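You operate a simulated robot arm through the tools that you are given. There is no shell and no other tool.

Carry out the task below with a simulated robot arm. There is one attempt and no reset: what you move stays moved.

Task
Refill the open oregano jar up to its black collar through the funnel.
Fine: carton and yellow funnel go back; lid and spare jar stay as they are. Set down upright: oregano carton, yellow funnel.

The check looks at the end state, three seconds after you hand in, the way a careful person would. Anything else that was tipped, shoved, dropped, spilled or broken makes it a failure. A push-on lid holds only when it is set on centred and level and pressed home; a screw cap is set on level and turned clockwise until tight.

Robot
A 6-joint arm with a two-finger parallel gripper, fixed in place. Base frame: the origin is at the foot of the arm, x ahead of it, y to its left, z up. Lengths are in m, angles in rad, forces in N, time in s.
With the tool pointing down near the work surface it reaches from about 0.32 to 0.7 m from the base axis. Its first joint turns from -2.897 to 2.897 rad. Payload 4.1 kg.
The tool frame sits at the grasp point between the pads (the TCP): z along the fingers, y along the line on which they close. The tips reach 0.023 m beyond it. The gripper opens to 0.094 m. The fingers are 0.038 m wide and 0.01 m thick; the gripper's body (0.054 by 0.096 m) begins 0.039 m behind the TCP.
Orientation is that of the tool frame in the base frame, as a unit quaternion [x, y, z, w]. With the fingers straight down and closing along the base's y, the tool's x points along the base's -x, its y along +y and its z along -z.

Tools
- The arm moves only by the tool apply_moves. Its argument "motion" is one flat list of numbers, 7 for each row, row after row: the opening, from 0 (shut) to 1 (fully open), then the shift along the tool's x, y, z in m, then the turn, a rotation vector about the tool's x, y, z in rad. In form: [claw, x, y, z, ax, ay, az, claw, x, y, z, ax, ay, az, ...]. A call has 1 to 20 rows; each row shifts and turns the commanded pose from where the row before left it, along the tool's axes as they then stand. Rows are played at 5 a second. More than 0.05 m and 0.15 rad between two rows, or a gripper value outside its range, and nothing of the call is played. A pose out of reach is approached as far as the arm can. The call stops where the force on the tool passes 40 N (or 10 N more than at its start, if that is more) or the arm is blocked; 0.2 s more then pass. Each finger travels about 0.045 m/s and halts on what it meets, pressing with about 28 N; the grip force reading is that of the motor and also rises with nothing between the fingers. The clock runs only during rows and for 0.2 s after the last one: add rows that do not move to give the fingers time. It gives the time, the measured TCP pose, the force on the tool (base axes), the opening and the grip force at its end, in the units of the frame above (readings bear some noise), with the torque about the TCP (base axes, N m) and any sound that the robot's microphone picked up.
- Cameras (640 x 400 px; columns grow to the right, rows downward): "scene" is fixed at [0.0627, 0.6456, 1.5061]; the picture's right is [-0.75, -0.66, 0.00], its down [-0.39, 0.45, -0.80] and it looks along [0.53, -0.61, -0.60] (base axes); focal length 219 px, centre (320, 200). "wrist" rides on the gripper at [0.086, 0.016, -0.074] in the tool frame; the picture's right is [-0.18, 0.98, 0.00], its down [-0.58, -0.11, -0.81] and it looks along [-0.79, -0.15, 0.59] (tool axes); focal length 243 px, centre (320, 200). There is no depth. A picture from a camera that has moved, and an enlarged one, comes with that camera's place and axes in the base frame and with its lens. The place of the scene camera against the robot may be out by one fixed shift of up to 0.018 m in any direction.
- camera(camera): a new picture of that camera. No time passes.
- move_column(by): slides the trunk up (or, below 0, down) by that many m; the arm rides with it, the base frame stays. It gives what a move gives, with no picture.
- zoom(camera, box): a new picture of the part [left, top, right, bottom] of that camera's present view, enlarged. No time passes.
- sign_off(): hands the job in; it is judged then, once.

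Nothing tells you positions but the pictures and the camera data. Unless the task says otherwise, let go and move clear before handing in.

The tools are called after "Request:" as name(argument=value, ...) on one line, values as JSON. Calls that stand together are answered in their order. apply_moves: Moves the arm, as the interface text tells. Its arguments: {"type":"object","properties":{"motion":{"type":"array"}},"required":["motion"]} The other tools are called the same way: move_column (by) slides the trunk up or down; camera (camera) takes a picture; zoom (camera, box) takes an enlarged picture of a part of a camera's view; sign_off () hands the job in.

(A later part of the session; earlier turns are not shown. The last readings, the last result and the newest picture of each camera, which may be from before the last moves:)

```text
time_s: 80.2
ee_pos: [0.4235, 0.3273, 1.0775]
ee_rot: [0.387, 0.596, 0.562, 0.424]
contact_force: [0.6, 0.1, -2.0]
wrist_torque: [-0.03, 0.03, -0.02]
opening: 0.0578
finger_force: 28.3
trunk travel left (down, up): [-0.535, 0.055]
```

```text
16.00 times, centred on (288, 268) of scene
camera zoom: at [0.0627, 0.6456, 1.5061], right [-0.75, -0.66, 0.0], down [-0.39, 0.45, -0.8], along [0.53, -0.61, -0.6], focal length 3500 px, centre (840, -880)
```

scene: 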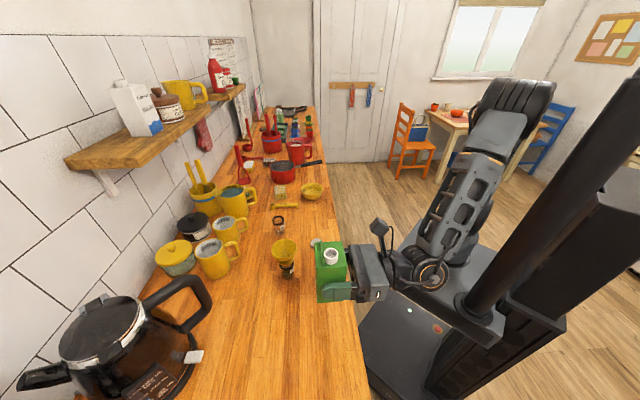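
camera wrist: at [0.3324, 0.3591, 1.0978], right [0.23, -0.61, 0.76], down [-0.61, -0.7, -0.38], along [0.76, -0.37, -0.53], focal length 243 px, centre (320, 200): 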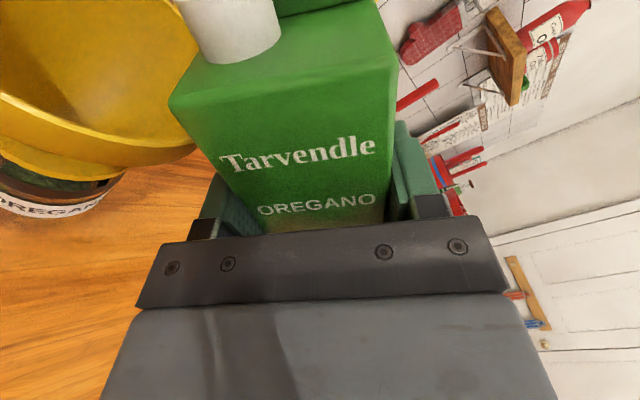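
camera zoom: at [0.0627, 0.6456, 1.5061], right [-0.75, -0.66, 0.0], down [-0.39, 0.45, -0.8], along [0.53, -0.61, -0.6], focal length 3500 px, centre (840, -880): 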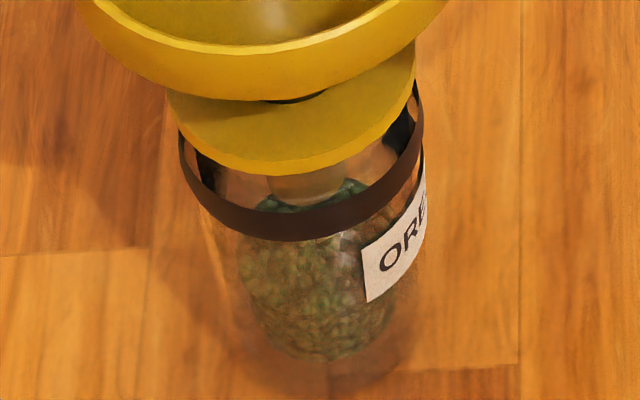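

Level is unchanged and positioned. Now a measured burst: to 102°, hold 0.6 s, and back to 94°.

Request:
apply_moves(motion=[0.45, 0.0018, 0.0049, 0, 0, 0, -0.07, 0.45, 0.0018, 0.0049, 0, 0, 0, -0.07, 0.45, 0, 0, 0, 0, 0, 0, 0.45, 0, 0, 0, 0, 0, 0, 0.45, 0, 0, 0, 0, 0, 0, 0.45, -0.0028, -0.0102, 0, 0, 0, 0.14])

Request:
zoom(camera="scene", box=[275, 255, 300, 280])

Request:
zoom(camera="scene", box=[268, 220, 312, 285])

```text
time_s: 81.6
ee_pos: [0.4238, 0.3279, 1.0791]
ee_rot: [0.387, 0.596, 0.562, 0.424]
contact_force: [-0.5, 0.6, -2.0]
wrist_torque: [-0.01, -0.02, 0.01]
opening: 0.0578
finger_force: 28.6
trunk travel left (down, up): [-0.535, 0.055]
```

```text
16.00 times, centred on (288, 268) of scene
camera zoom: at [0.0627, 0.6456, 1.5061], right [-0.75, -0.66, 0.0], down [-0.39, 0.45, -0.8], along [0.53, -0.61, -0.6], focal length 3500 px, centre (840, -880)
```

zoom: 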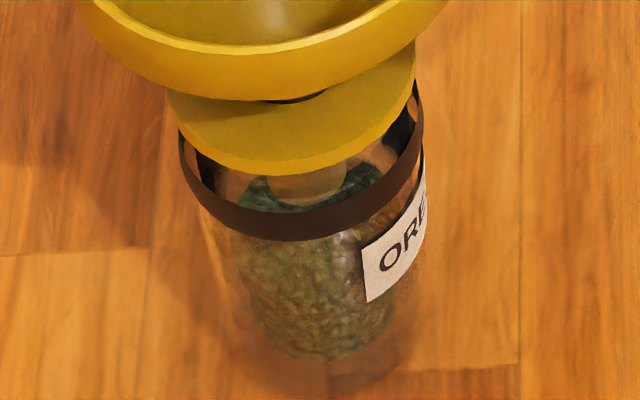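

```text
6.15 times, centred on (290, 252) of scene
camera zoom: at [0.0627, 0.6456, 1.5061], right [-0.75, -0.66, 0.0], down [-0.39, 0.45, -0.8], along [0.53, -0.61, -0.6], focal length 1346 px, centre (505, -123)
```

zoom: 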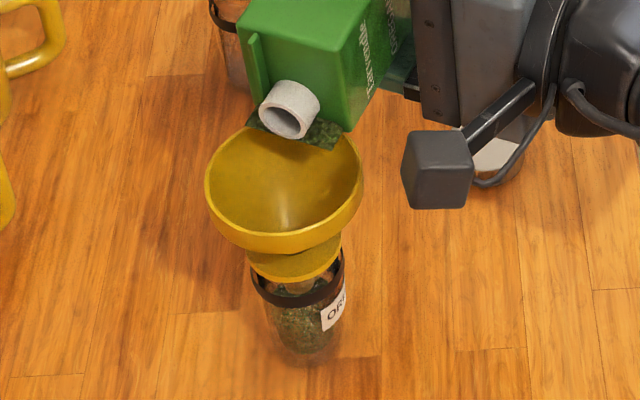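

The burst went in cleanly and the level rose further. I'll go take another side view to measure accurately before topping up.

Request:
apply_moves(motion=[0.45, -0.0024, 0.0349, 0, 0, 0, 0, 0.45, -0.0024, 0.0349, 0, 0, 0, 0, 0.45, 0, 0, 0, 0, 0, 0.1491, 0.45, 0, 0, 0, 0, 0, 0.1491, 0.45, 0, 0, 0, 0, 0, 0.1491, 0.45, 0, 0, 0, 0, 0, 0.1491, 0.45, 0, 0, 0, 0, 0, 0.1491, 0.45, 0, 0, 0, 0, 0, 0.1491, 0.45, 0, 0, 0, 0, 0, 0.1491, 0.45, 0, 0, 0, 0, 0, 0.1491, 0.45, 0, 0, 0, 0, 0, 0.1491, 0.45, 0, 0, 0, 0, 0, 0.1491, 0.45, 0, 0, 0, 0, 0, 0.1491, 0.45, 0, 0, 0, 0, 0, 0])

Request:
apply_moves(motion=[0.45, 0, -0.0333, -0.0269, 0, 0, 0, 0.45, 0, -0.0333, -0.0269, 0, 0, 0, 0.45, 0, -0.0333, -0.0269, 0, 0, 0, 0.45, 0, -0.0333, -0.0269, 0.1135, 0, 0, 0.45, 0, -0.0333, -0.0269, 0.1135, 0, 0, 0.45, 0, -0.0333, -0.0269, 0.1135, 0, 0, 0.45, 0, 0, 0, 0.1135, 0, 0, 0.45, -0.045, 0, 0, 0, 0, 0, 0.45, -0.045, 0, 0, 0, 0, 0, 0.45, -0.045, 0, 0, 0, 0, 0, 0.45, -0.04, 0, 0, 0, 0, 0, 0.45, 0, 0, 0, 0, 0, 0])

Request:
camera(camera="wrist")

Request:
zoom(camera="wrist", box=[480, 0, 640, 130])

```text
time_s: 84.6
ee_pos: [0.4229, 0.3288, 1.1465]
ee_rot: [0.7, 0.123, 0.693, -0.123]
contact_force: [-0.7, -0.8, -1.7]
wrist_torque: [0.0, 0.02, 0.01]
opening: 0.0576
finger_force: 27.8
trunk travel left (down, up): [-0.535, 0.055]
```

```text
time_s: 87.2
ee_pos: [0.1958, 0.4473, 0.9735]
ee_rot: [0.654, 0.275, 0.648, -0.276]
contact_force: [-0.6, -0.4, -1.9]
wrist_torque: [-0.02, 0.03, 0.01]
opening: 0.0576
finger_force: 27.4
trunk travel left (down, up): [-0.535, 0.055]
```

```text
taken
camera wrist: at [0.1576, 0.3805, 1.0609], right [0.71, -0.68, -0.19], down [-0.64, -0.51, -0.57], along [0.3, 0.53, -0.8], focal length 243 px, centre (320, 200)
```

wrist: 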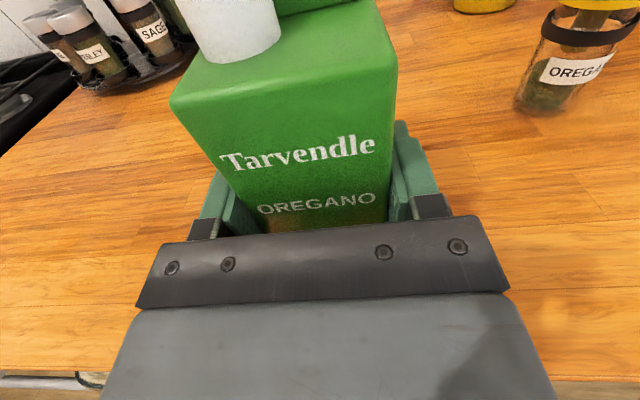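

```text
3.08 times, centred on (560, 65) of wrist
camera zoom: at [0.1576, 0.3805, 1.0609], right [0.71, -0.68, -0.19], down [-0.64, -0.51, -0.57], along [0.3, 0.53, -0.8], focal length 746 px, centre (-418, 615)
```

zoom: 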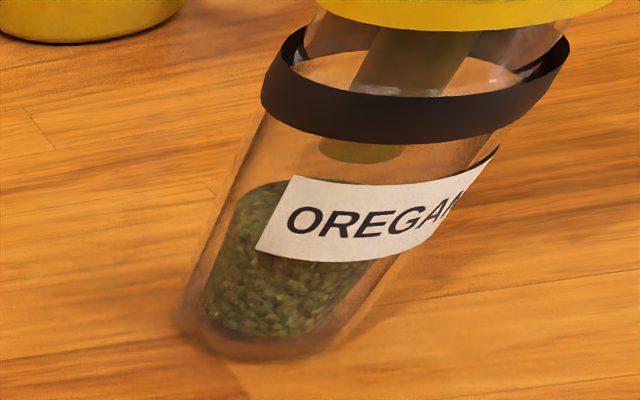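

The level is now about 57% of the way to the collar, so I need roughly 0.4 more. I'm returning to the pouring position by the same route.

Request:
apply_moves(motion=[0.45, 0.03, 0, 0, 0, 0, 0, 0.45, 0.05, 0, 0, 0, 0, 0, 0.45, 0.05, 0, 0, 0, 0, 0, 0.45, 0.045, 0, 0, 0, 0, 0, 0.45, 0, 0, 0, -0.1135, 0, 0, 0.45, 0, 0, 0, -0.1135, 0, 0, 0.45, 0, 0.0259, 0.0269, -0.1135, 0, 0, 0.45, 0, 0.0259, 0.0269, -0.1135, 0, 0, 0.45, 0, 0.0259, 0.0269, 0, 0, 0, 0.45, 0, 0.0259, 0.0269, 0, 0, 0, 0.45, 0, 0.0259, 0.0269, 0, 0, 0, 0.45, 0, 0.0259, 0.0269, 0, 0, 0, 0.45, 0, 0, 0, 0, 0, 0])

Request:
camera(camera="wrist")

```text
time_s: 90.0
ee_pos: [0.4064, 0.368, 1.1472]
ee_rot: [0.7, 0.123, 0.693, -0.122]
contact_force: [-0.4, -0.7, -1.0]
wrist_torque: [0.03, 0.01, -0.04]
opening: 0.0577
finger_force: 27.7
trunk travel left (down, up): [-0.535, 0.055]
```

```text
taken
camera wrist: at [0.3431, 0.326, 1.2345], right [0.33, -0.92, -0.18], down [-0.8, -0.17, -0.57], along [0.5, 0.34, -0.8], focal length 243 px, centre (320, 200)
```

wrist: 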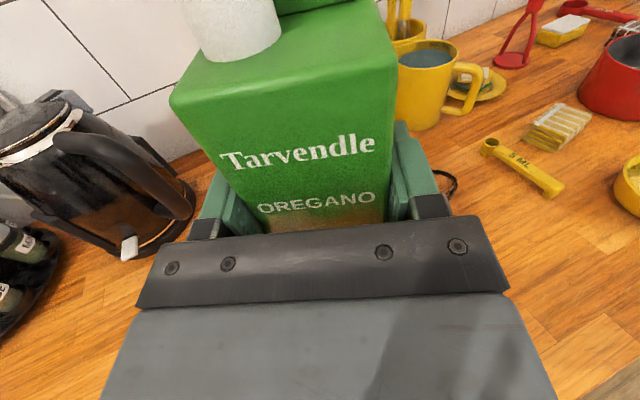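

Position repeats within 1.5 mm. Tipping to 60° and lowering as before, keeping a few millimetres more clearance.

Request:
apply_moves(motion=[0.45, 0.0033, 0.0084, 0.0024, 0, 0, -0.1163, 0.45, 0.0033, 0.0081, 0, 0, 0, -0.1163, 0.45, 0.0033, 0.0081, 0, 0, 0, -0.1163, 0.45, 0.0033, 0.0081, 0, 0, 0, -0.1163, 0.45, 0.0033, 0.0081, 0, 0, 0, -0.1163, 0.45, 0.0033, 0.0081, 0, 0, 0, -0.1163, 0.45, 0.0033, 0.0081, 0, 0, 0, -0.1163, 0.45, 0.0033, 0.0081, 0, 0, 0, -0.1163, 0.45, 0.0033, 0.0081, 0, 0, 0, -0.1163, 0.45, -0.0214, -0.0371, 0, 0, 0, 0, 0.45, -0.0214, -0.0371, 0, 0, 0, 0, 0.45, -0.0214, -0.0371, 0, 0, 0, 0, 0.45, -0.0168, -0.0292, 0, 0, 0, 0, 0.45, 0, 0, 0, 0, 0, 0])

Request:
camera(camera="wrist")

Request:
zoom(camera="scene", box=[240, 210, 340, 300])

```text
time_s: 93.0
ee_pos: [0.4247, 0.3231, 1.041]
ee_rot: [0.545, 0.456, 0.662, 0.24]
contact_force: [0.5, 0.2, -2.4]
wrist_torque: [-0.03, 0.01, -0.04]
opening: 0.0577
finger_force: 28.0
trunk travel left (down, up): [-0.535, 0.055]
```

```text
taken
camera wrist: at [0.3326, 0.359, 1.0998], right [0.23, -0.61, 0.76], down [-0.61, -0.7, -0.38], along [0.76, -0.37, -0.53], focal length 243 px, centre (320, 200)
```

wrist: 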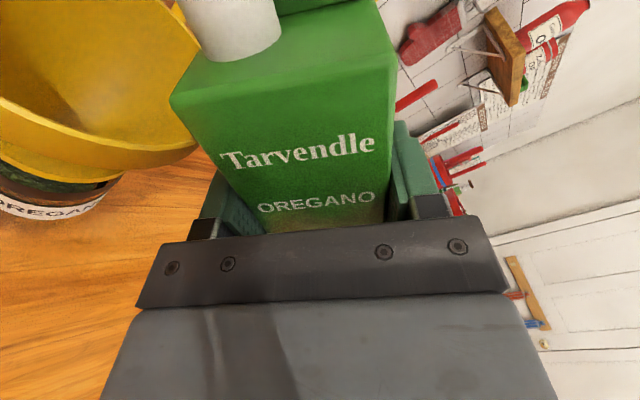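

```text
4.44 times, centred on (290, 255) of scene
camera zoom: at [0.0627, 0.6456, 1.5061], right [-0.75, -0.66, 0.0], down [-0.39, 0.45, -0.8], along [0.53, -0.61, -0.6], focal length 972 px, centre (453, -44)
```

zoom: 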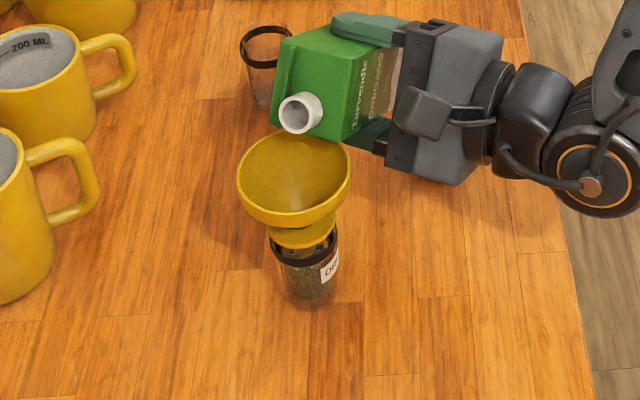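

The carton has crept forward about 4 mm in the grip, so I'll compensate by shifting back 4 mm and keep going. Tipping to 94°.

Request:
apply_moves(motion=[0.45, 0.0034, 0.0082, -0.002, 0, 0, -0.1187, 0.45, 0.0034, 0.0082, -0.002, 0, 0, -0.1187, 0.45, 0.0034, 0.0082, 0, 0, 0, -0.1187, 0.45, 0.0034, 0.0082, 0, 0, 0, -0.1187, 0.45, 0.0034, 0.0027, 0, 0, 0, -0.1187])

Request:
zoom(camera="scene", box=[268, 220, 312, 285])

Request:
zoom(camera="scene", box=[275, 255, 300, 280])

Request:
zoom(camera="wrist", box=[0, 0, 320, 200])

```text
time_s: 94.2
ee_pos: [0.4201, 0.326, 1.0797]
ee_rot: [0.387, 0.596, 0.561, 0.425]
contact_force: [-0.1, -0.2, -1.3]
wrist_torque: [-0.03, 0.05, 0.03]
opening: 0.0574
finger_force: 27.7
trunk travel left (down, up): [-0.535, 0.055]
```

```text
6.15 times, centred on (290, 252) of scene
camera zoom: at [0.0627, 0.6456, 1.5061], right [-0.75, -0.66, 0.0], down [-0.39, 0.45, -0.8], along [0.53, -0.61, -0.6], focal length 1346 px, centre (505, -123)
```

zoom: 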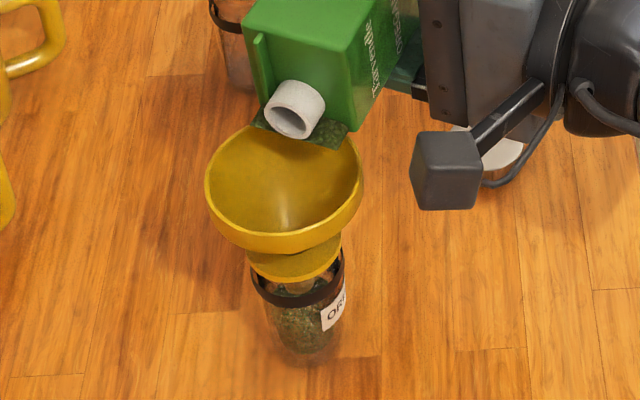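

```text
16.00 times, centred on (288, 268) of scene
camera zoom: at [0.0627, 0.6456, 1.5061], right [-0.75, -0.66, 0.0], down [-0.39, 0.45, -0.8], along [0.53, -0.61, -0.6], focal length 3500 px, centre (840, -880)
```

zoom: 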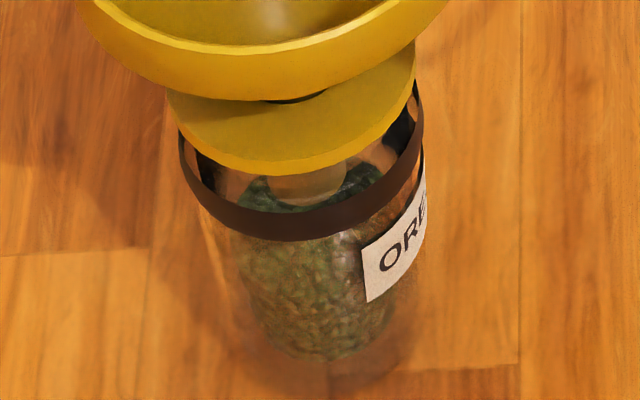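

```text
2.00 times, centred on (160, 100) of wrist
camera zoom: at [0.3202, 0.3812, 1.0909], right [0.05, -0.1, 0.99], down [-0.56, -0.83, -0.06], along [0.83, -0.55, -0.1], focal length 485 px, centre (640, 400)
```

zoom: 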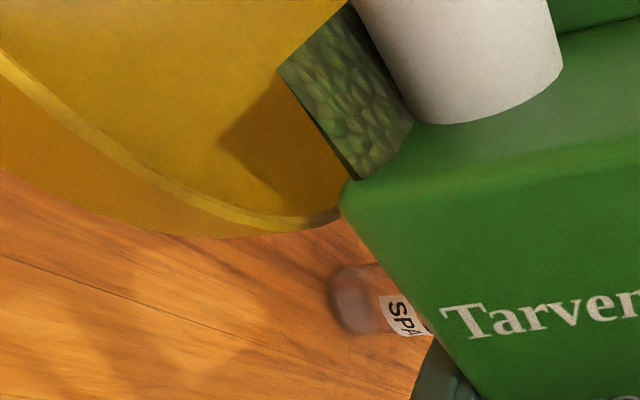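

All set. I'll tip to 102° and hold about 1 s, checking while time is frozen.

Request:
apply_moves(motion=[0.45, 0.0018, 0.0049, 0, 0, 0, -0.07, 0.45, 0.0018, 0.0049, 0, 0, 0, -0.07, 0.45, 0, 0, 0, 0, 0, 0, 0.45, 0, 0, 0, 0, 0, 0, 0.45, 0, 0, 0, 0, 0, 0, 0.45, 0, 0, 0, 0, 0, 0])

Request:
zoom(camera="scene", box=[275, 255, 300, 280])

Request:
zoom(camera="scene", box=[268, 220, 312, 285])

```text
time_s: 95.6
ee_pos: [0.4176, 0.3306, 1.0894]
ee_rot: [0.344, 0.621, 0.531, 0.462]
contact_force: [-0.3, -0.2, -2.2]
wrist_torque: [0.0, 0.02, 0.02]
opening: 0.0577
finger_force: 27.9
trunk travel left (down, up): [-0.535, 0.055]
```

```text
16.00 times, centred on (288, 268) of scene
camera zoom: at [0.0627, 0.6456, 1.5061], right [-0.75, -0.66, 0.0], down [-0.39, 0.45, -0.8], along [0.53, -0.61, -0.6], focal length 3500 px, centre (840, -880)
```

zoom: 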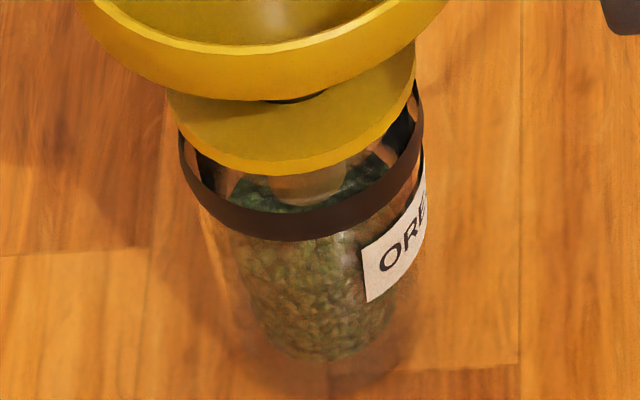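

```text
6.15 times, centred on (290, 252) of scene
camera zoom: at [0.0627, 0.6456, 1.5061], right [-0.75, -0.66, 0.0], down [-0.39, 0.45, -0.8], along [0.53, -0.61, -0.6], focal length 1346 px, centre (505, -123)
```

zoom: 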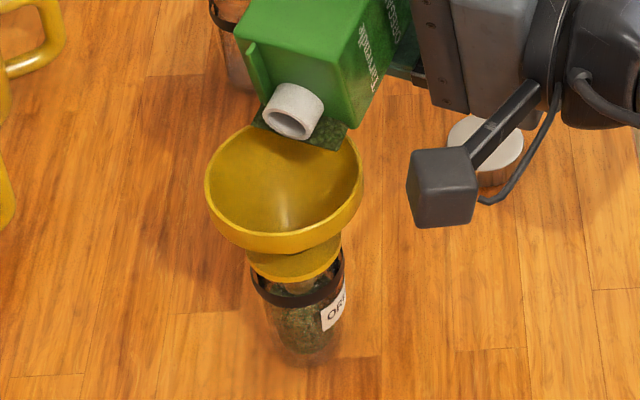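

Flow has self-stopped at 102°, so the amount is governed by the angle, which is good for control. I'll go up 2° more.

Request:
apply_moves(motion=[0.45, 0.0009, 0.0025, 0, 0, 0, -0.035, 0.45, 0, 0, 0, 0, 0, 0, 0.45, 0, 0, 0, 0, 0, 0])

Request:
zoom(camera="scene", box=[275, 255, 300, 280])

Request:
zoom(camera="scene", box=[268, 220, 312, 285])

```text
time_s: 96.4
ee_pos: [0.4179, 0.3305, 1.093]
ee_rot: [0.334, 0.627, 0.523, 0.471]
contact_force: [0.0, -0.9, -1.8]
wrist_torque: [0.01, 0.0, 0.0]
opening: 0.0577
finger_force: 28.0
trunk travel left (down, up): [-0.535, 0.055]
```

```text
16.00 times, centred on (288, 268) of scene
camera zoom: at [0.0627, 0.6456, 1.5061], right [-0.75, -0.66, 0.0], down [-0.39, 0.45, -0.8], along [0.53, -0.61, -0.6], focal length 3500 px, centre (840, -880)
```

zoom: 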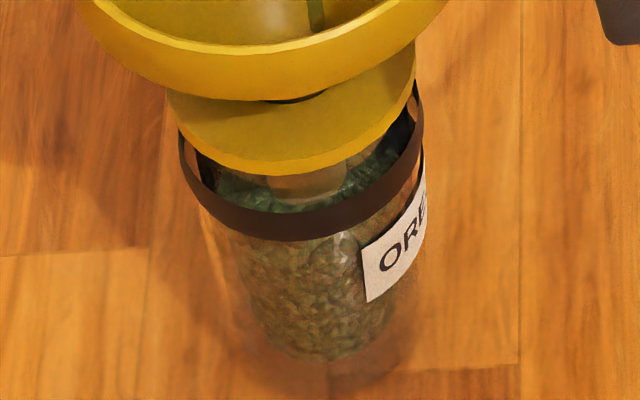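

```text
6.15 times, centred on (290, 252) of scene
camera zoom: at [0.0627, 0.6456, 1.5061], right [-0.75, -0.66, 0.0], down [-0.39, 0.45, -0.8], along [0.53, -0.61, -0.6], focal length 1346 px, centre (505, -123)
```

zoom: 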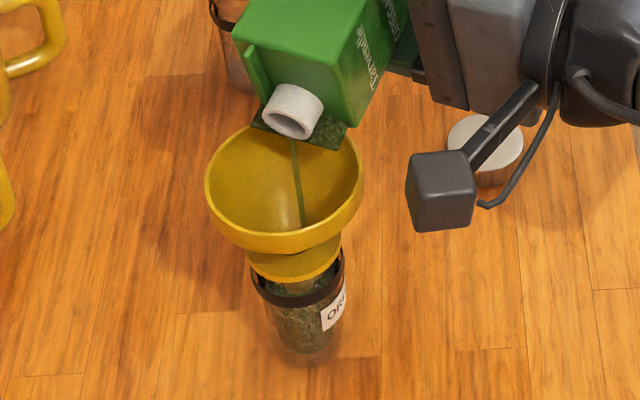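

It's flowing well and the level is getting close to the collar. I'll stop now and verify with a side view.

Request:
apply_moves(motion=[0.45, -0.0031, -0.0101, 0, 0, 0, 0.14])

Request:
zoom(camera="scene", box=[275, 255, 300, 280])

Request:
zoom(camera="scene", box=[268, 220, 312, 285])

```text
time_s: 96.8
ee_pos: [0.4179, 0.3249, 1.0821]
ee_rot: [0.377, 0.603, 0.554, 0.433]
contact_force: [-0.1, -0.6, -2.6]
wrist_torque: [0.0, 0.01, 0.0]
opening: 0.0581
finger_force: 27.7
trunk travel left (down, up): [-0.535, 0.055]
```

```text
16.00 times, centred on (288, 268) of scene
camera zoom: at [0.0627, 0.6456, 1.5061], right [-0.75, -0.66, 0.0], down [-0.39, 0.45, -0.8], along [0.53, -0.61, -0.6], focal length 3500 px, centre (840, -880)
```

zoom: 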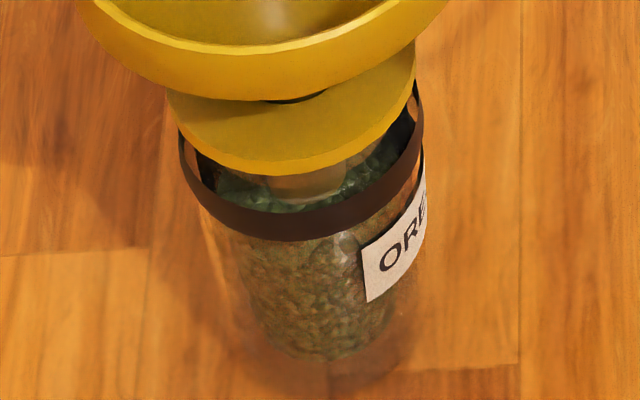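

```text
6.15 times, centred on (290, 252) of scene
camera zoom: at [0.0627, 0.6456, 1.5061], right [-0.75, -0.66, 0.0], down [-0.39, 0.45, -0.8], along [0.53, -0.61, -0.6], focal length 1346 px, centre (505, -123)
```

zoom: 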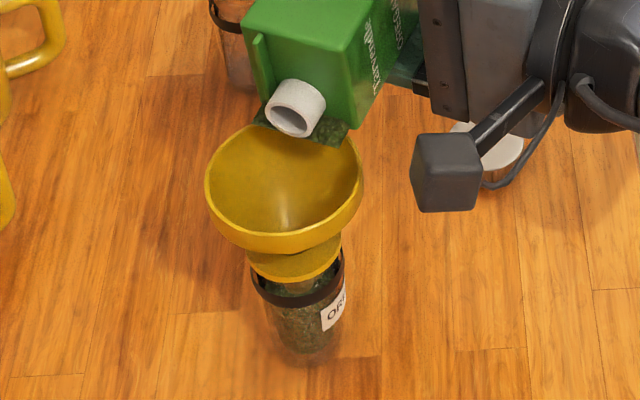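

Stopped. Taking the side view again.

Request:
apply_moves(motion=[0.45, -0.0037, 0.0348, 0, 0, 0, 0, 0.45, -0.0037, 0.0348, 0, 0, 0, 0, 0.45, 0, 0, 0, 0, 0, 0.1396, 0.45, 0, 0, 0, 0, 0, 0.1396, 0.45, 0, 0, 0, 0, 0, 0.1396, 0.45, 0, 0, 0, 0, 0, 0.1396, 0.45, 0, 0, 0, 0, 0, 0.1396, 0.45, 0, 0, 0, 0, 0, 0.1396, 0.45, 0, 0, 0, 0, 0, 0.1396, 0.45, 0, 0, 0, 0, 0, 0.1396, 0.45, 0, 0, 0, 0, 0, 0.1396, 0.45, 0, 0, 0, 0, 0, 0.1396, 0.45, 0, 0, 0, 0, 0, 0.1396, 0.45, 0, 0, 0, 0, 0, 0.1396, 0.45, 0, 0, 0, 0, 0, 0])

Request:
apply_moves(motion=[0.45, 0, -0.0333, -0.0269, 0, 0, 0, 0.45, 0, -0.0333, -0.0269, 0, 0, 0, 0.45, 0, -0.0333, -0.0269, 0, 0, 0, 0.45, 0, -0.0333, -0.0269, 0.1135, 0, 0, 0.45, 0, -0.0333, -0.0269, 0.1135, 0, 0, 0.45, 0, -0.0333, -0.0269, 0.1135, 0, 0, 0.45, 0, 0, 0, 0.1135, 0, 0, 0.45, -0.045, 0, 0, 0, 0, 0, 0.45, -0.045, 0, 0, 0, 0, 0, 0.45, -0.045, 0, 0, 0, 0, 0, 0.45, -0.04, 0, 0, 0, 0, 0, 0.45, 0, 0, 0, 0, 0, 0])

Request:
camera(camera="wrist")

Request:
zoom(camera="wrist", box=[480, 0, 640, 130])

```text
time_s: 100.0
ee_pos: [0.4203, 0.3266, 1.1529]
ee_rot: [0.7, 0.123, 0.693, -0.123]
contact_force: [0.5, 0.2, -1.7]
wrist_torque: [0.02, 0.0, -0.03]
opening: 0.0581
finger_force: 28.3
trunk travel left (down, up): [-0.535, 0.055]
```

```text
time_s: 102.6
ee_pos: [0.1925, 0.4448, 0.9806]
ee_rot: [0.655, 0.275, 0.647, -0.277]
contact_force: [0.2, -0.3, -1.6]
wrist_torque: [0.01, -0.02, -0.01]
opening: 0.0578
finger_force: 27.9
trunk travel left (down, up): [-0.535, 0.055]
```

```text
taken
camera wrist: at [0.153, 0.3787, 1.0665], right [0.7, -0.68, -0.19], down [-0.64, -0.51, -0.57], along [0.3, 0.53, -0.8], focal length 243 px, centre (320, 200)
```

wrist: 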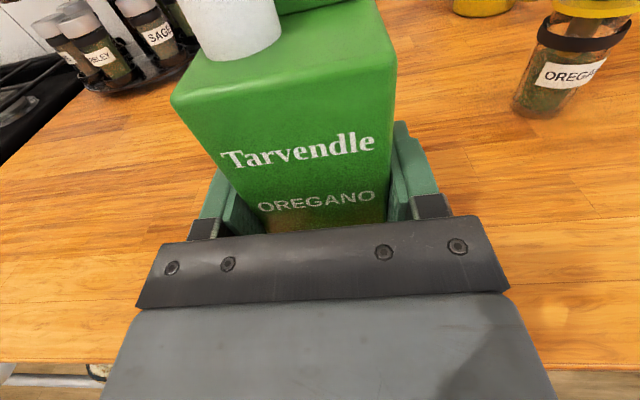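

```text
3.08 times, centred on (560, 65) of wrist
camera zoom: at [0.153, 0.3787, 1.0665], right [0.7, -0.68, -0.19], down [-0.64, -0.51, -0.57], along [0.3, 0.53, -0.8], focal length 746 px, centre (-418, 615)
```

zoom: 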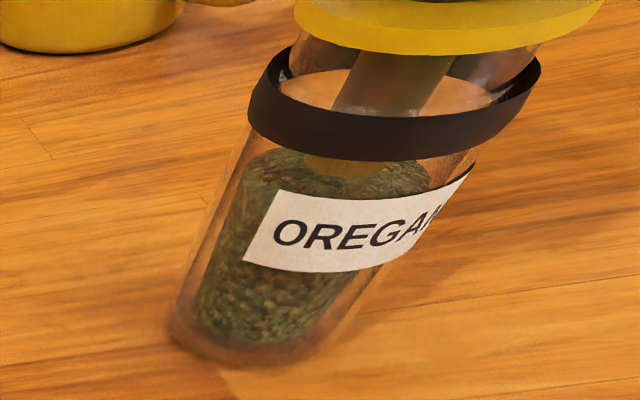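

The level is now about 74% of the way to the collar, just touching the stem tip. I'm returning for another controlled pour.

Request:
apply_moves(motion=[0.45, 0.03, 0, 0, 0, 0, 0, 0.45, 0.05, 0, 0, 0, 0, 0, 0.45, 0.05, 0, 0, 0, 0, 0, 0.45, 0.04, 0, 0, 0, 0, 0, 0.45, 0, 0, 0, -0.1135, 0, 0, 0.45, 0, 0, 0, -0.1135, 0, 0, 0.45, 0, 0.0259, 0.0269, -0.1135, 0, 0, 0.45, 0, 0.0259, 0.0269, -0.1135, 0, 0, 0.45, 0, 0.0259, 0.0269, 0, 0, 0, 0.45, 0, 0.0259, 0.0269, 0, 0, 0, 0.45, 0, 0.0259, 0.0269, 0, 0, 0, 0.45, 0, 0.0259, 0.0269, 0, 0, 0, 0.45, 0, 0, 0, 0, 0, 0])

Request:
camera(camera="wrist")

```text
time_s: 105.4
ee_pos: [0.4028, 0.3663, 1.1477]
ee_rot: [0.699, 0.123, 0.694, -0.122]
contact_force: [-0.1, 0.1, -1.6]
wrist_torque: [0.0, 0.03, 0.01]
opening: 0.058
finger_force: 28.4
trunk travel left (down, up): [-0.535, 0.055]
```

```text
taken
camera wrist: at [0.3391, 0.3237, 1.2351], right [0.33, -0.92, -0.18], down [-0.8, -0.17, -0.57], along [0.5, 0.34, -0.8], focal length 243 px, centre (320, 200)
```

wrist: 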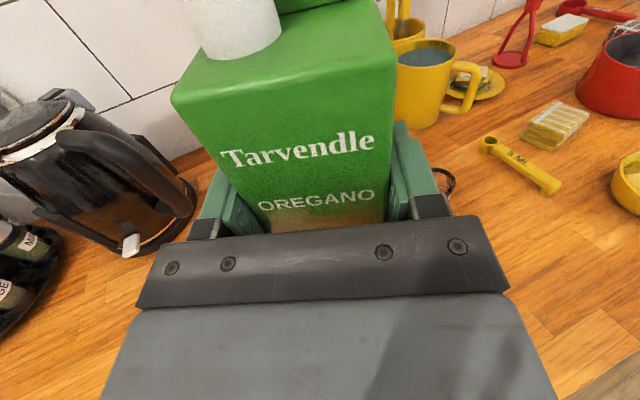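

Aligned again within a couple of millimetres. Tipping to 60°, lowering, then to 100°, which is below the current flow threshold.

Request:
apply_moves(motion=[0.45, 0.0033, 0.0076, 0.002, 0, 0, -0.1163, 0.45, 0.0033, 0.0081, 0, 0, 0, -0.1163, 0.45, 0.0033, 0.0081, 0, 0, 0, -0.1163, 0.45, 0.0033, 0.0081, 0, 0, 0, -0.1163, 0.45, 0.0033, 0.0081, 0, 0, 0, -0.1163, 0.45, 0.0033, 0.0081, 0, 0, 0, -0.1163, 0.45, 0.0033, 0.0081, 0, 0, 0, -0.1163, 0.45, 0.0033, 0.0081, 0, 0, 0, -0.1163, 0.45, 0.0033, 0.0081, 0, 0, 0, -0.1163, 0.45, -0.0214, -0.0371, 0, 0, 0, 0, 0.45, -0.0214, -0.0371, 0, 0, 0, 0, 0.45, -0.0214, -0.0371, 0, 0, 0, 0, 0.45, -0.0168, -0.0292, 0, 0, 0, 0, 0.45, 0.0033, 0.0081, 0, 0, 0, -0.1163, 0.45, 0.0033, 0.0081, 0, 0, 0, -0.1163, 0.45, 0.0033, 0.0081, 0, 0, 0, -0.1163, 0.45, 0.0033, 0.0081, 0, 0, 0, -0.1163, 0.45, 0.0033, 0.0031, 0, 0, 0, -0.1163])

Request:
zoom(camera="scene", box=[275, 255, 300, 280])

Request:
zoom(camera="scene", box=[268, 220, 312, 285])

Request:
zoom(camera="wrist", box=[0, 0, 320, 200])

```text
time_s: 109.2
ee_pos: [0.4185, 0.3265, 1.0803]
ee_rot: [0.39, 0.593, 0.565, 0.42]
contact_force: [0.2, -0.1, -0.9]
wrist_torque: [-0.05, 0.01, -0.02]
opening: 0.0579
finger_force: 27.7
trunk travel left (down, up): [-0.535, 0.055]
```

```text
16.00 times, centred on (288, 268) of scene
camera zoom: at [0.0627, 0.6456, 1.5061], right [-0.75, -0.66, 0.0], down [-0.39, 0.45, -0.8], along [0.53, -0.61, -0.6], focal length 3500 px, centre (840, -880)
```

zoom: 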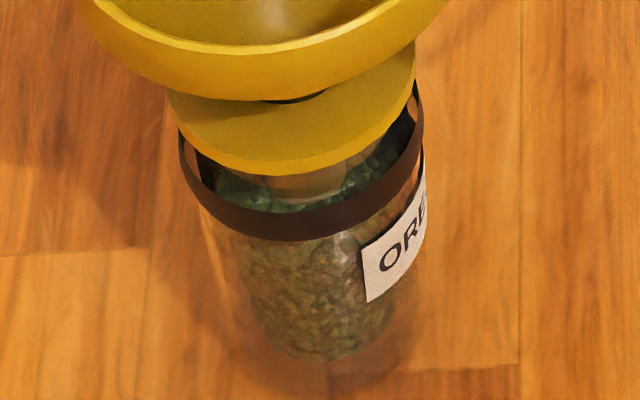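

```text
6.15 times, centred on (290, 252) of scene
camera zoom: at [0.0627, 0.6456, 1.5061], right [-0.75, -0.66, 0.0], down [-0.39, 0.45, -0.8], along [0.53, -0.61, -0.6], focal length 1346 px, centre (505, -123)
```

zoom: 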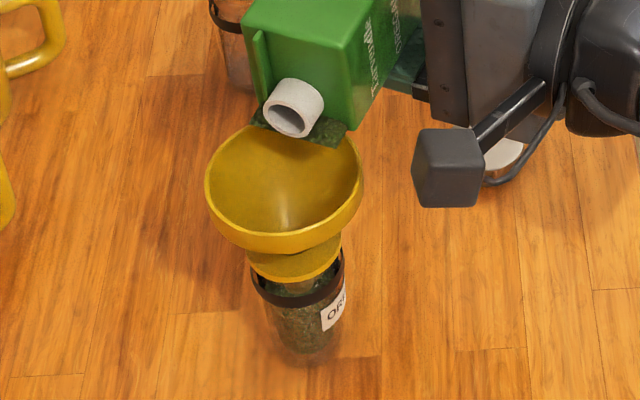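

```text
2.00 times, centred on (160, 100) of wrist
camera zoom: at [0.3195, 0.3808, 1.0924], right [0.05, -0.12, 0.99], down [-0.56, -0.83, -0.07], along [0.83, -0.55, -0.11], focal length 485 px, centre (640, 400)
```

zoom: 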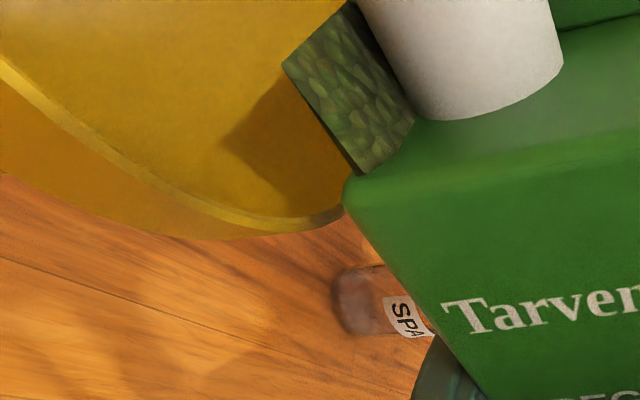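

Currently at about 93°, steady. Stepping up to 104°, the previous maximum.

Request:
apply_moves(motion=[0.45, 0.0021, 0.0054, 0, 0, 0, -0.0776, 0.45, 0.0021, 0.0054, 0, 0, 0, -0.0776, 0.45, 0.0008, 0.0022, 0, 0, 0, -0.0316, 0.45, 0, 0, 0, 0, 0, 0, 0.45, 0, 0, 0, 0, 0, 0])

Request:
zoom(camera="scene", box=[275, 255, 300, 280])

Request:
zoom(camera="scene", box=[268, 220, 312, 285])

```text
time_s: 110.4
ee_pos: [0.4162, 0.3331, 1.0913]
ee_rot: [0.333, 0.626, 0.524, 0.471]
contact_force: [-0.6, 0.0, -2.5]
wrist_torque: [0.01, 0.01, 0.0]
opening: 0.0575
finger_force: 27.8
trunk travel left (down, up): [-0.535, 0.055]
```

```text
16.00 times, centred on (288, 268) of scene
camera zoom: at [0.0627, 0.6456, 1.5061], right [-0.75, -0.66, 0.0], down [-0.39, 0.45, -0.8], along [0.53, -0.61, -0.6], focal length 3500 px, centre (840, -880)
```

zoom: 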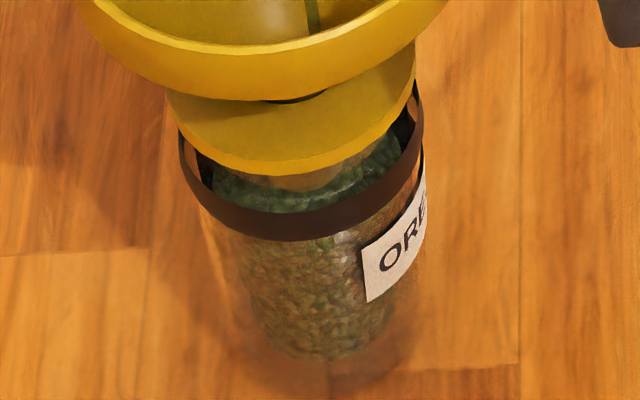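

```text
6.15 times, centred on (290, 252) of scene
camera zoom: at [0.0627, 0.6456, 1.5061], right [-0.75, -0.66, 0.0], down [-0.39, 0.45, -0.8], along [0.53, -0.61, -0.6], focal length 1346 px, centre (505, -123)
```

zoom: 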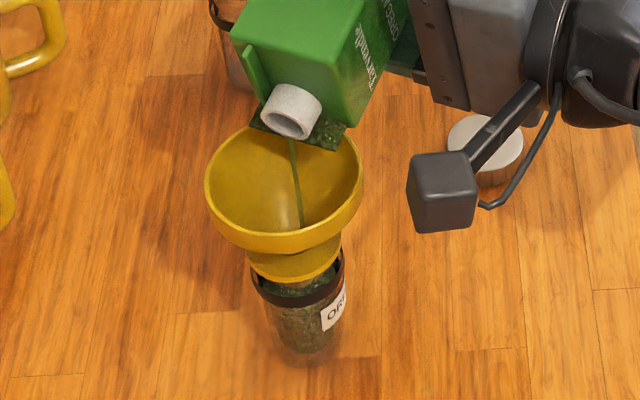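

It's flowing and near the collar now. I'll zoom in tighter on the collar region to judge how much remains.

Request:
zoom(camera="scene", box=[280, 259, 294, 273])

Request:
zoom(camera="wrist", box=[0, 0, 320, 200])

```text
16.00 times, centred on (287, 266) of scene
camera zoom: at [0.0627, 0.6456, 1.5061], right [-0.75, -0.66, 0.0], down [-0.39, 0.45, -0.8], along [0.53, -0.61, -0.6], focal length 3500 px, centre (848, -856)
```

zoom: 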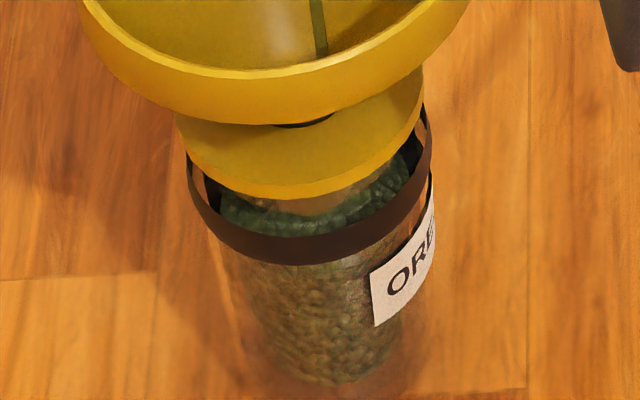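

```text
2.00 times, centred on (160, 100) of wrist
camera zoom: at [0.3169, 0.3874, 1.088], right [-0.01, 0.06, 1.0], down [-0.56, -0.83, 0.04], along [0.83, -0.55, 0.04], focal length 485 px, centre (640, 400)
```

zoom: 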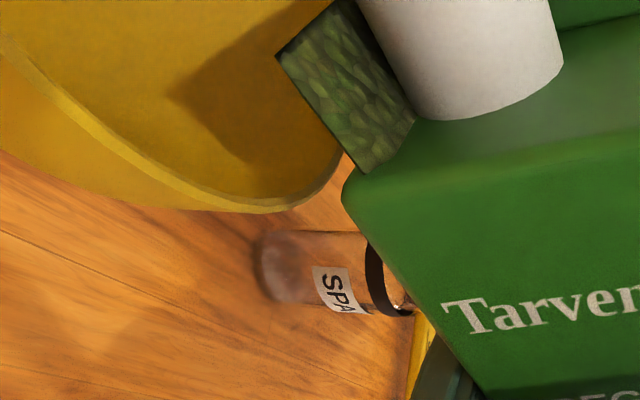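

The surface looks very close to the collar's lower edge. Stopping now to verify.

Request:
apply_moves(motion=[0.45, -0.0031, -0.0101, 0, 0, 0, 0.145])

Request:
zoom(camera="scene", box=[275, 255, 300, 280])

Request:
zoom(camera="scene", box=[268, 220, 312, 285])

```text
time_s: 110.8
ee_pos: [0.4182, 0.3267, 1.0821]
ee_rot: [0.38, 0.601, 0.556, 0.431]
contact_force: [0.4, -0.4, -2.6]
wrist_torque: [-0.01, 0.0, -0.01]
opening: 0.0579
finger_force: 28.4
trunk travel left (down, up): [-0.535, 0.055]
```

```text
16.00 times, centred on (288, 268) of scene
camera zoom: at [0.0627, 0.6456, 1.5061], right [-0.75, -0.66, 0.0], down [-0.39, 0.45, -0.8], along [0.53, -0.61, -0.6], focal length 3500 px, centre (840, -880)
```

zoom: 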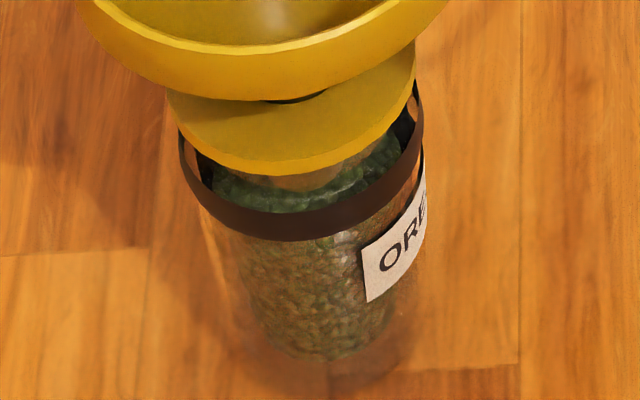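

```text
6.15 times, centred on (290, 252) of scene
camera zoom: at [0.0627, 0.6456, 1.5061], right [-0.75, -0.66, 0.0], down [-0.39, 0.45, -0.8], along [0.53, -0.61, -0.6], focal length 1346 px, centre (505, -123)
```

zoom: 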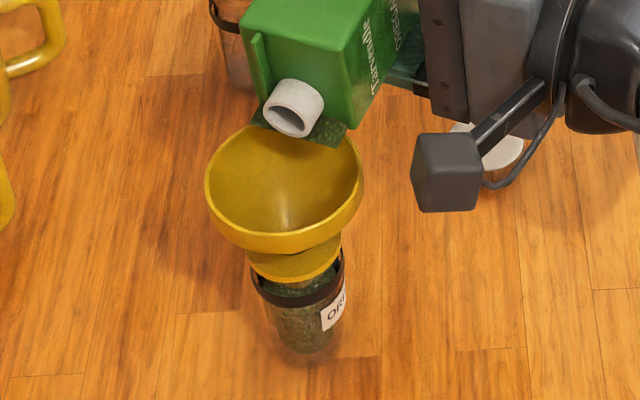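

Side view check again, same route.

Request:
apply_moves(motion=[0.45, -0.0035, 0.0348, 0, 0, 0, 0, 0.45, -0.0035, 0.0348, 0, 0, 0, 0, 0.45, 0, 0, 0, 0, 0, 0.13917, 0.45, 0, 0, 0, 0, 0, 0.13917, 0.45, 0, 0, 0, 0, 0, 0.13917, 0.45, 0, 0, 0, 0, 0, 0.13917, 0.45, 0, 0, 0, 0, 0, 0.13917, 0.45, 0, 0, 0, 0, 0, 0.13917, 0.45, 0, 0, 0, 0, 0, 0.13917, 0.45, 0, 0, 0, 0, 0, 0.13917, 0.45, 0, 0, 0, 0, 0, 0.13917, 0.45, 0, 0, 0, 0, 0, 0.13917, 0.45, 0, 0, 0, 0, 0, 0.13917, 0.45, 0, 0, 0, 0, 0, 0.13917, 0.45, 0, 0, 0, 0, 0, 0])

Request:
apply_moves(motion=[0.45, 0, -0.0333, -0.0269, 0, 0, 0, 0.45, 0, -0.0333, -0.0269, 0, 0, 0, 0.45, 0, -0.0333, -0.0269, 0, 0, 0, 0.45, 0, -0.0333, -0.0269, 0.1135, 0, 0, 0.45, 0, -0.0333, -0.0269, 0.1135, 0, 0, 0.45, 0, -0.0333, -0.0269, 0.1135, 0, 0, 0.45, 0, 0, 0, 0.1135, 0, 0, 0.45, -0.045, 0, 0, 0, 0, 0, 0.45, -0.045, 0, 0, 0, 0, 0, 0.45, -0.045, 0, 0, 0, 0, 0, 0.45, -0.04, 0, 0, 0, 0, 0, 0.45, 0, 0, 0, 0, 0, 0])

Request:
camera(camera="wrist")

Request:
zoom(camera="wrist", box=[480, 0, 640, 130])

Request:
zoom(camera="wrist", box=[520, 20, 640, 80])

```text
time_s: 114.0
ee_pos: [0.42, 0.3262, 1.1546]
ee_rot: [0.7, 0.123, 0.693, -0.123]
contact_force: [-0.1, -0.1, -1.8]
wrist_torque: [-0.01, 0.04, -0.01]
opening: 0.0581
finger_force: 27.9
trunk travel left (down, up): [-0.535, 0.055]
```

```text
time_s: 116.6
ee_pos: [0.1899, 0.4444, 0.9806]
ee_rot: [0.654, 0.275, 0.648, -0.277]
contact_force: [0.1, 0.0, -2.4]
wrist_torque: [-0.04, 0.03, 0.0]
opening: 0.0576
finger_force: 28.0
trunk travel left (down, up): [-0.535, 0.055]
```

```text
taken
camera wrist: at [0.1514, 0.3787, 1.0676], right [0.71, -0.68, -0.19], down [-0.64, -0.51, -0.57], along [0.3, 0.53, -0.8], focal length 243 px, centre (320, 200)
```

wrist: 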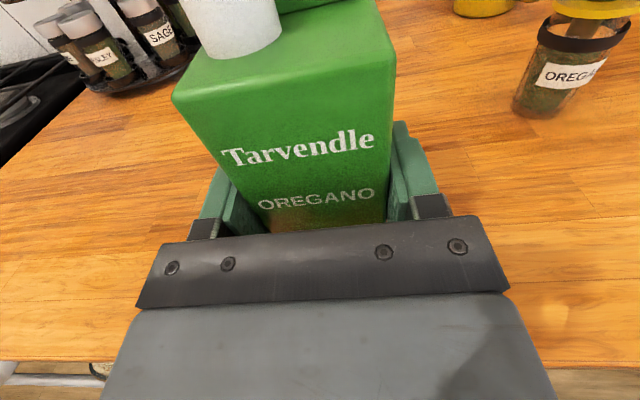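

```text
3.08 times, centred on (560, 65) of wrist
camera zoom: at [0.1514, 0.3787, 1.0676], right [0.71, -0.68, -0.19], down [-0.64, -0.51, -0.57], along [0.3, 0.53, -0.8], focal length 746 px, centre (-418, 615)
```

zoom: 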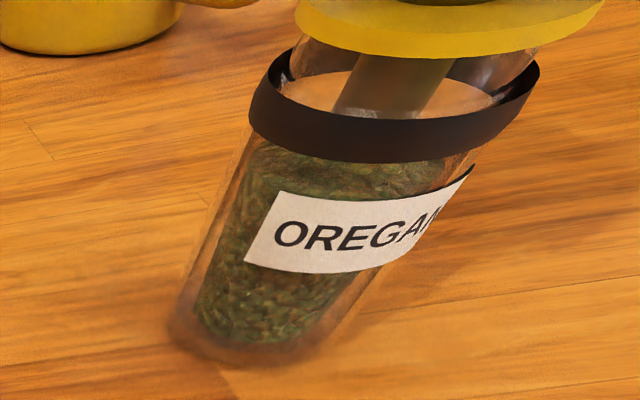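

```text
5.33 times, centred on (580, 50) of wrist
camera zoom: at [0.1514, 0.3787, 1.0676], right [0.71, -0.68, -0.19], down [-0.64, -0.51, -0.57], along [0.3, 0.53, -0.8], focal length 1294 px, centre (-1067, 1000)
```

zoom: 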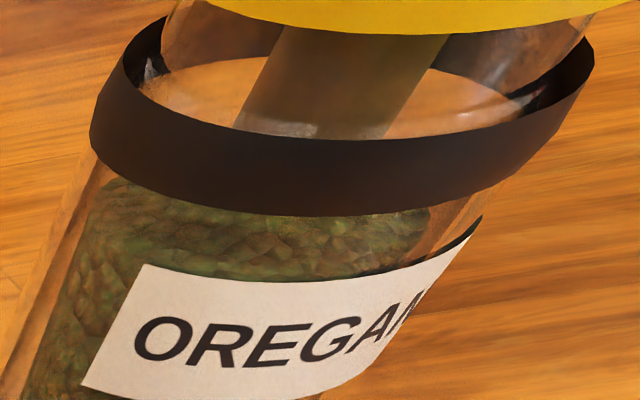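

The level is now about 85%, with around 7 mm left to the collar's lower edge. I'm returning for one more measured pour.

Request:
apply_moves(motion=[0.45, 0.03, 0, 0, 0, 0, 0, 0.45, 0.05, 0, 0, 0, 0, 0, 0.45, 0.05, 0, 0, 0, 0, 0, 0.45, 0.04, 0, 0, 0, 0, 0, 0.45, 0, 0, 0, -0.1135, 0, 0, 0.45, 0, 0, 0, -0.1135, 0, 0, 0.45, 0, 0.0259, 0.0269, -0.1135, 0, 0, 0.45, 0, 0.0259, 0.0269, -0.1135, 0, 0, 0.45, 0, 0.0259, 0.0269, 0, 0, 0, 0.45, 0, 0.0259, 0.0269, 0, 0, 0, 0.45, 0, 0.0259, 0.0269, 0, 0, 0, 0.45, 0, 0.0259, 0.0269, 0, 0, 0, 0.45, 0, 0, 0, 0, 0, 0])

Request:
camera(camera="wrist")

```text
time_s: 119.4
ee_pos: [0.4031, 0.3685, 1.1489]
ee_rot: [0.699, 0.123, 0.694, -0.123]
contact_force: [-0.3, -0.4, -1.7]
wrist_torque: [-0.01, 0.02, 0.0]
opening: 0.0579
finger_force: 27.8
trunk travel left (down, up): [-0.535, 0.055]
```

```text
taken
camera wrist: at [0.3392, 0.3256, 1.2357], right [0.33, -0.92, -0.18], down [-0.8, -0.17, -0.57], along [0.5, 0.34, -0.8], focal length 243 px, centre (320, 200)
```

wrist: 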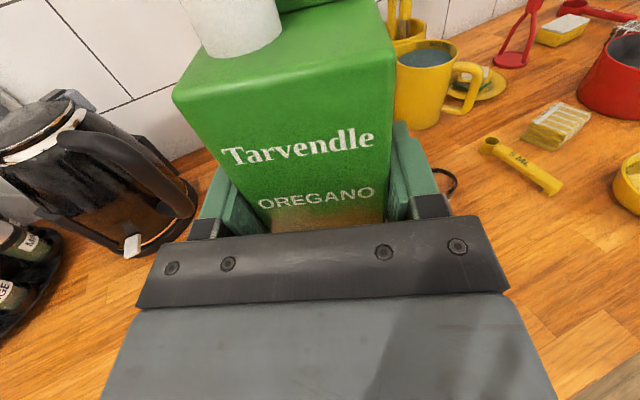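

Good alignment. Tipping and lowering again to just below the flow angle.

Request:
apply_moves(motion=[0.45, 0.0033, 0.0094, 0.0015, 0, 0, -0.1163, 0.45, 0.0033, 0.0081, 0, 0, 0, -0.1163, 0.45, 0.0033, 0.0081, 0, 0, 0, -0.1163, 0.45, 0.0033, 0.0081, 0, 0, 0, -0.1163, 0.45, 0.0033, 0.0081, 0, 0, 0, -0.1163, 0.45, 0.0033, 0.0081, 0, 0, 0, -0.1163, 0.45, 0.0033, 0.0081, 0, 0, 0, -0.1163, 0.45, 0.0033, 0.0081, 0, 0, 0, -0.1163, 0.45, 0.0033, 0.0081, 0, 0, 0, -0.1163, 0.45, -0.0214, -0.0371, 0, 0, 0, 0, 0.45, -0.0214, -0.0371, 0, 0, 0, 0, 0.45, -0.0214, -0.0371, 0, 0, 0, 0, 0.45, -0.0168, -0.0292, 0, 0, 0, 0, 0.45, 0.0033, 0.0081, 0, 0, 0, -0.1163, 0.45, 0.0033, 0.0081, 0, 0, 0, -0.1163, 0.45, 0.0033, 0.0081, 0, 0, 0, -0.1163, 0.45, 0.0033, 0.0081, 0, 0, 0, -0.1163, 0.45, 0.0033, 0.0031, 0, 0, 0, -0.1163])

Request:
zoom(camera="scene", box=[268, 220, 312, 285])

Request:
zoom(camera="scene", box=[275, 255, 300, 280])

```text
time_s: 123.2
ee_pos: [0.4187, 0.324, 1.0803]
ee_rot: [0.391, 0.594, 0.565, 0.419]
contact_force: [0.0, 0.0, -1.6]
wrist_torque: [0.02, 0.0, -0.01]
opening: 0.0577
finger_force: 28.3
trunk travel left (down, up): [-0.535, 0.055]
```

```text
6.15 times, centred on (290, 252) of scene
camera zoom: at [0.0627, 0.6456, 1.5061], right [-0.75, -0.66, 0.0], down [-0.39, 0.45, -0.8], along [0.53, -0.61, -0.6], focal length 1346 px, centre (505, -123)
```

zoom: 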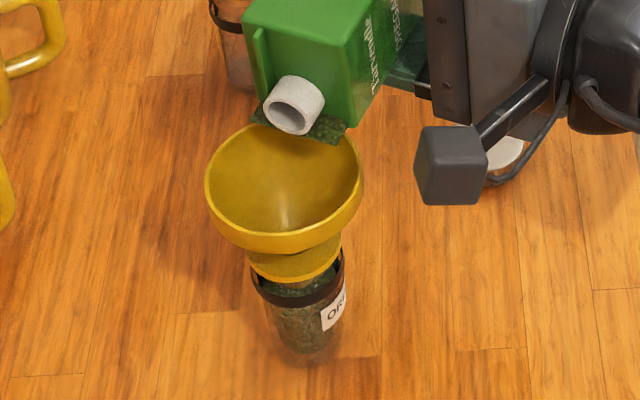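

```text
16.00 times, centred on (288, 268) of scene
camera zoom: at [0.0627, 0.6456, 1.5061], right [-0.75, -0.66, 0.0], down [-0.39, 0.45, -0.8], along [0.53, -0.61, -0.6], focal length 3500 px, centre (840, -880)
```

zoom: 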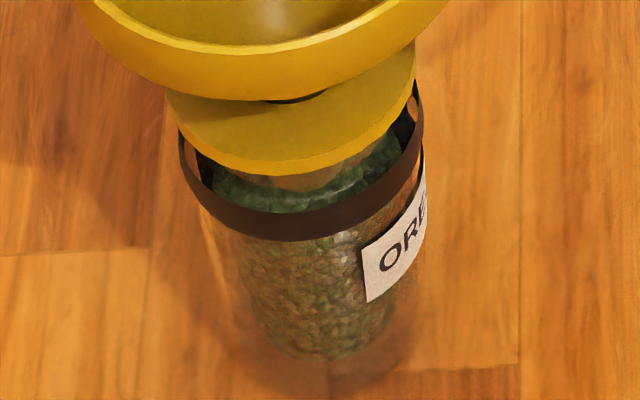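

Now tip to 104° and hold 0.4 s, then look.

Request:
apply_moves(motion=[0.45, 0.0021, 0.0054, 0, 0, 0, -0.0776, 0.45, 0.0021, 0.0054, 0, 0, 0, -0.0776, 0.45, 0.0008, 0.0022, 0, 0, 0, -0.0316, 0.45, 0, 0, 0, 0, 0, 0, 0.45, 0, 0, 0, 0, 0, 0])

Request:
zoom(camera="scene", box=[275, 255, 300, 280])

Request:
zoom(camera="scene", box=[268, 220, 312, 285])

```text
time_s: 124.4
ee_pos: [0.4165, 0.3299, 1.0928]
ee_rot: [0.335, 0.627, 0.523, 0.47]
contact_force: [1.0, 0.3, -1.4]
wrist_torque: [0.02, 0.01, 0.01]
opening: 0.0577
finger_force: 28.2
trunk travel left (down, up): [-0.535, 0.055]
```

```text
16.00 times, centred on (288, 268) of scene
camera zoom: at [0.0627, 0.6456, 1.5061], right [-0.75, -0.66, 0.0], down [-0.39, 0.45, -0.8], along [0.53, -0.61, -0.6], focal length 3500 px, centre (840, -880)
```

zoom: 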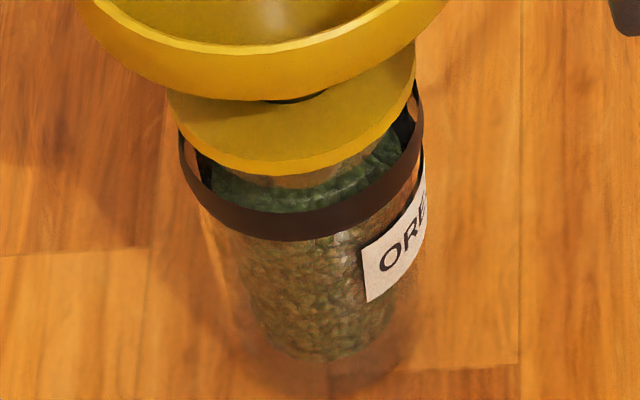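

```text
6.15 times, centred on (290, 252) of scene
camera zoom: at [0.0627, 0.6456, 1.5061], right [-0.75, -0.66, 0.0], down [-0.39, 0.45, -0.8], along [0.53, -0.61, -0.6], focal length 1346 px, centre (505, -123)
```

zoom: 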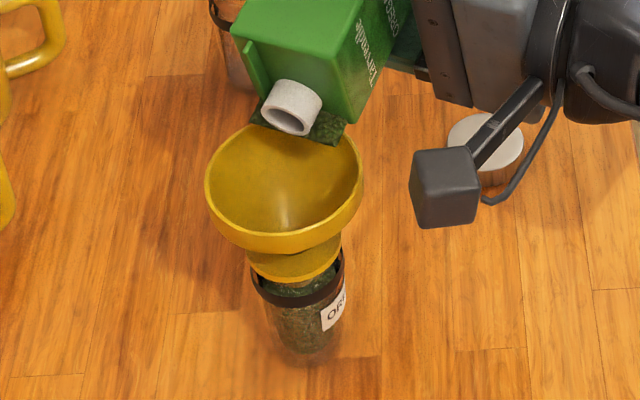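

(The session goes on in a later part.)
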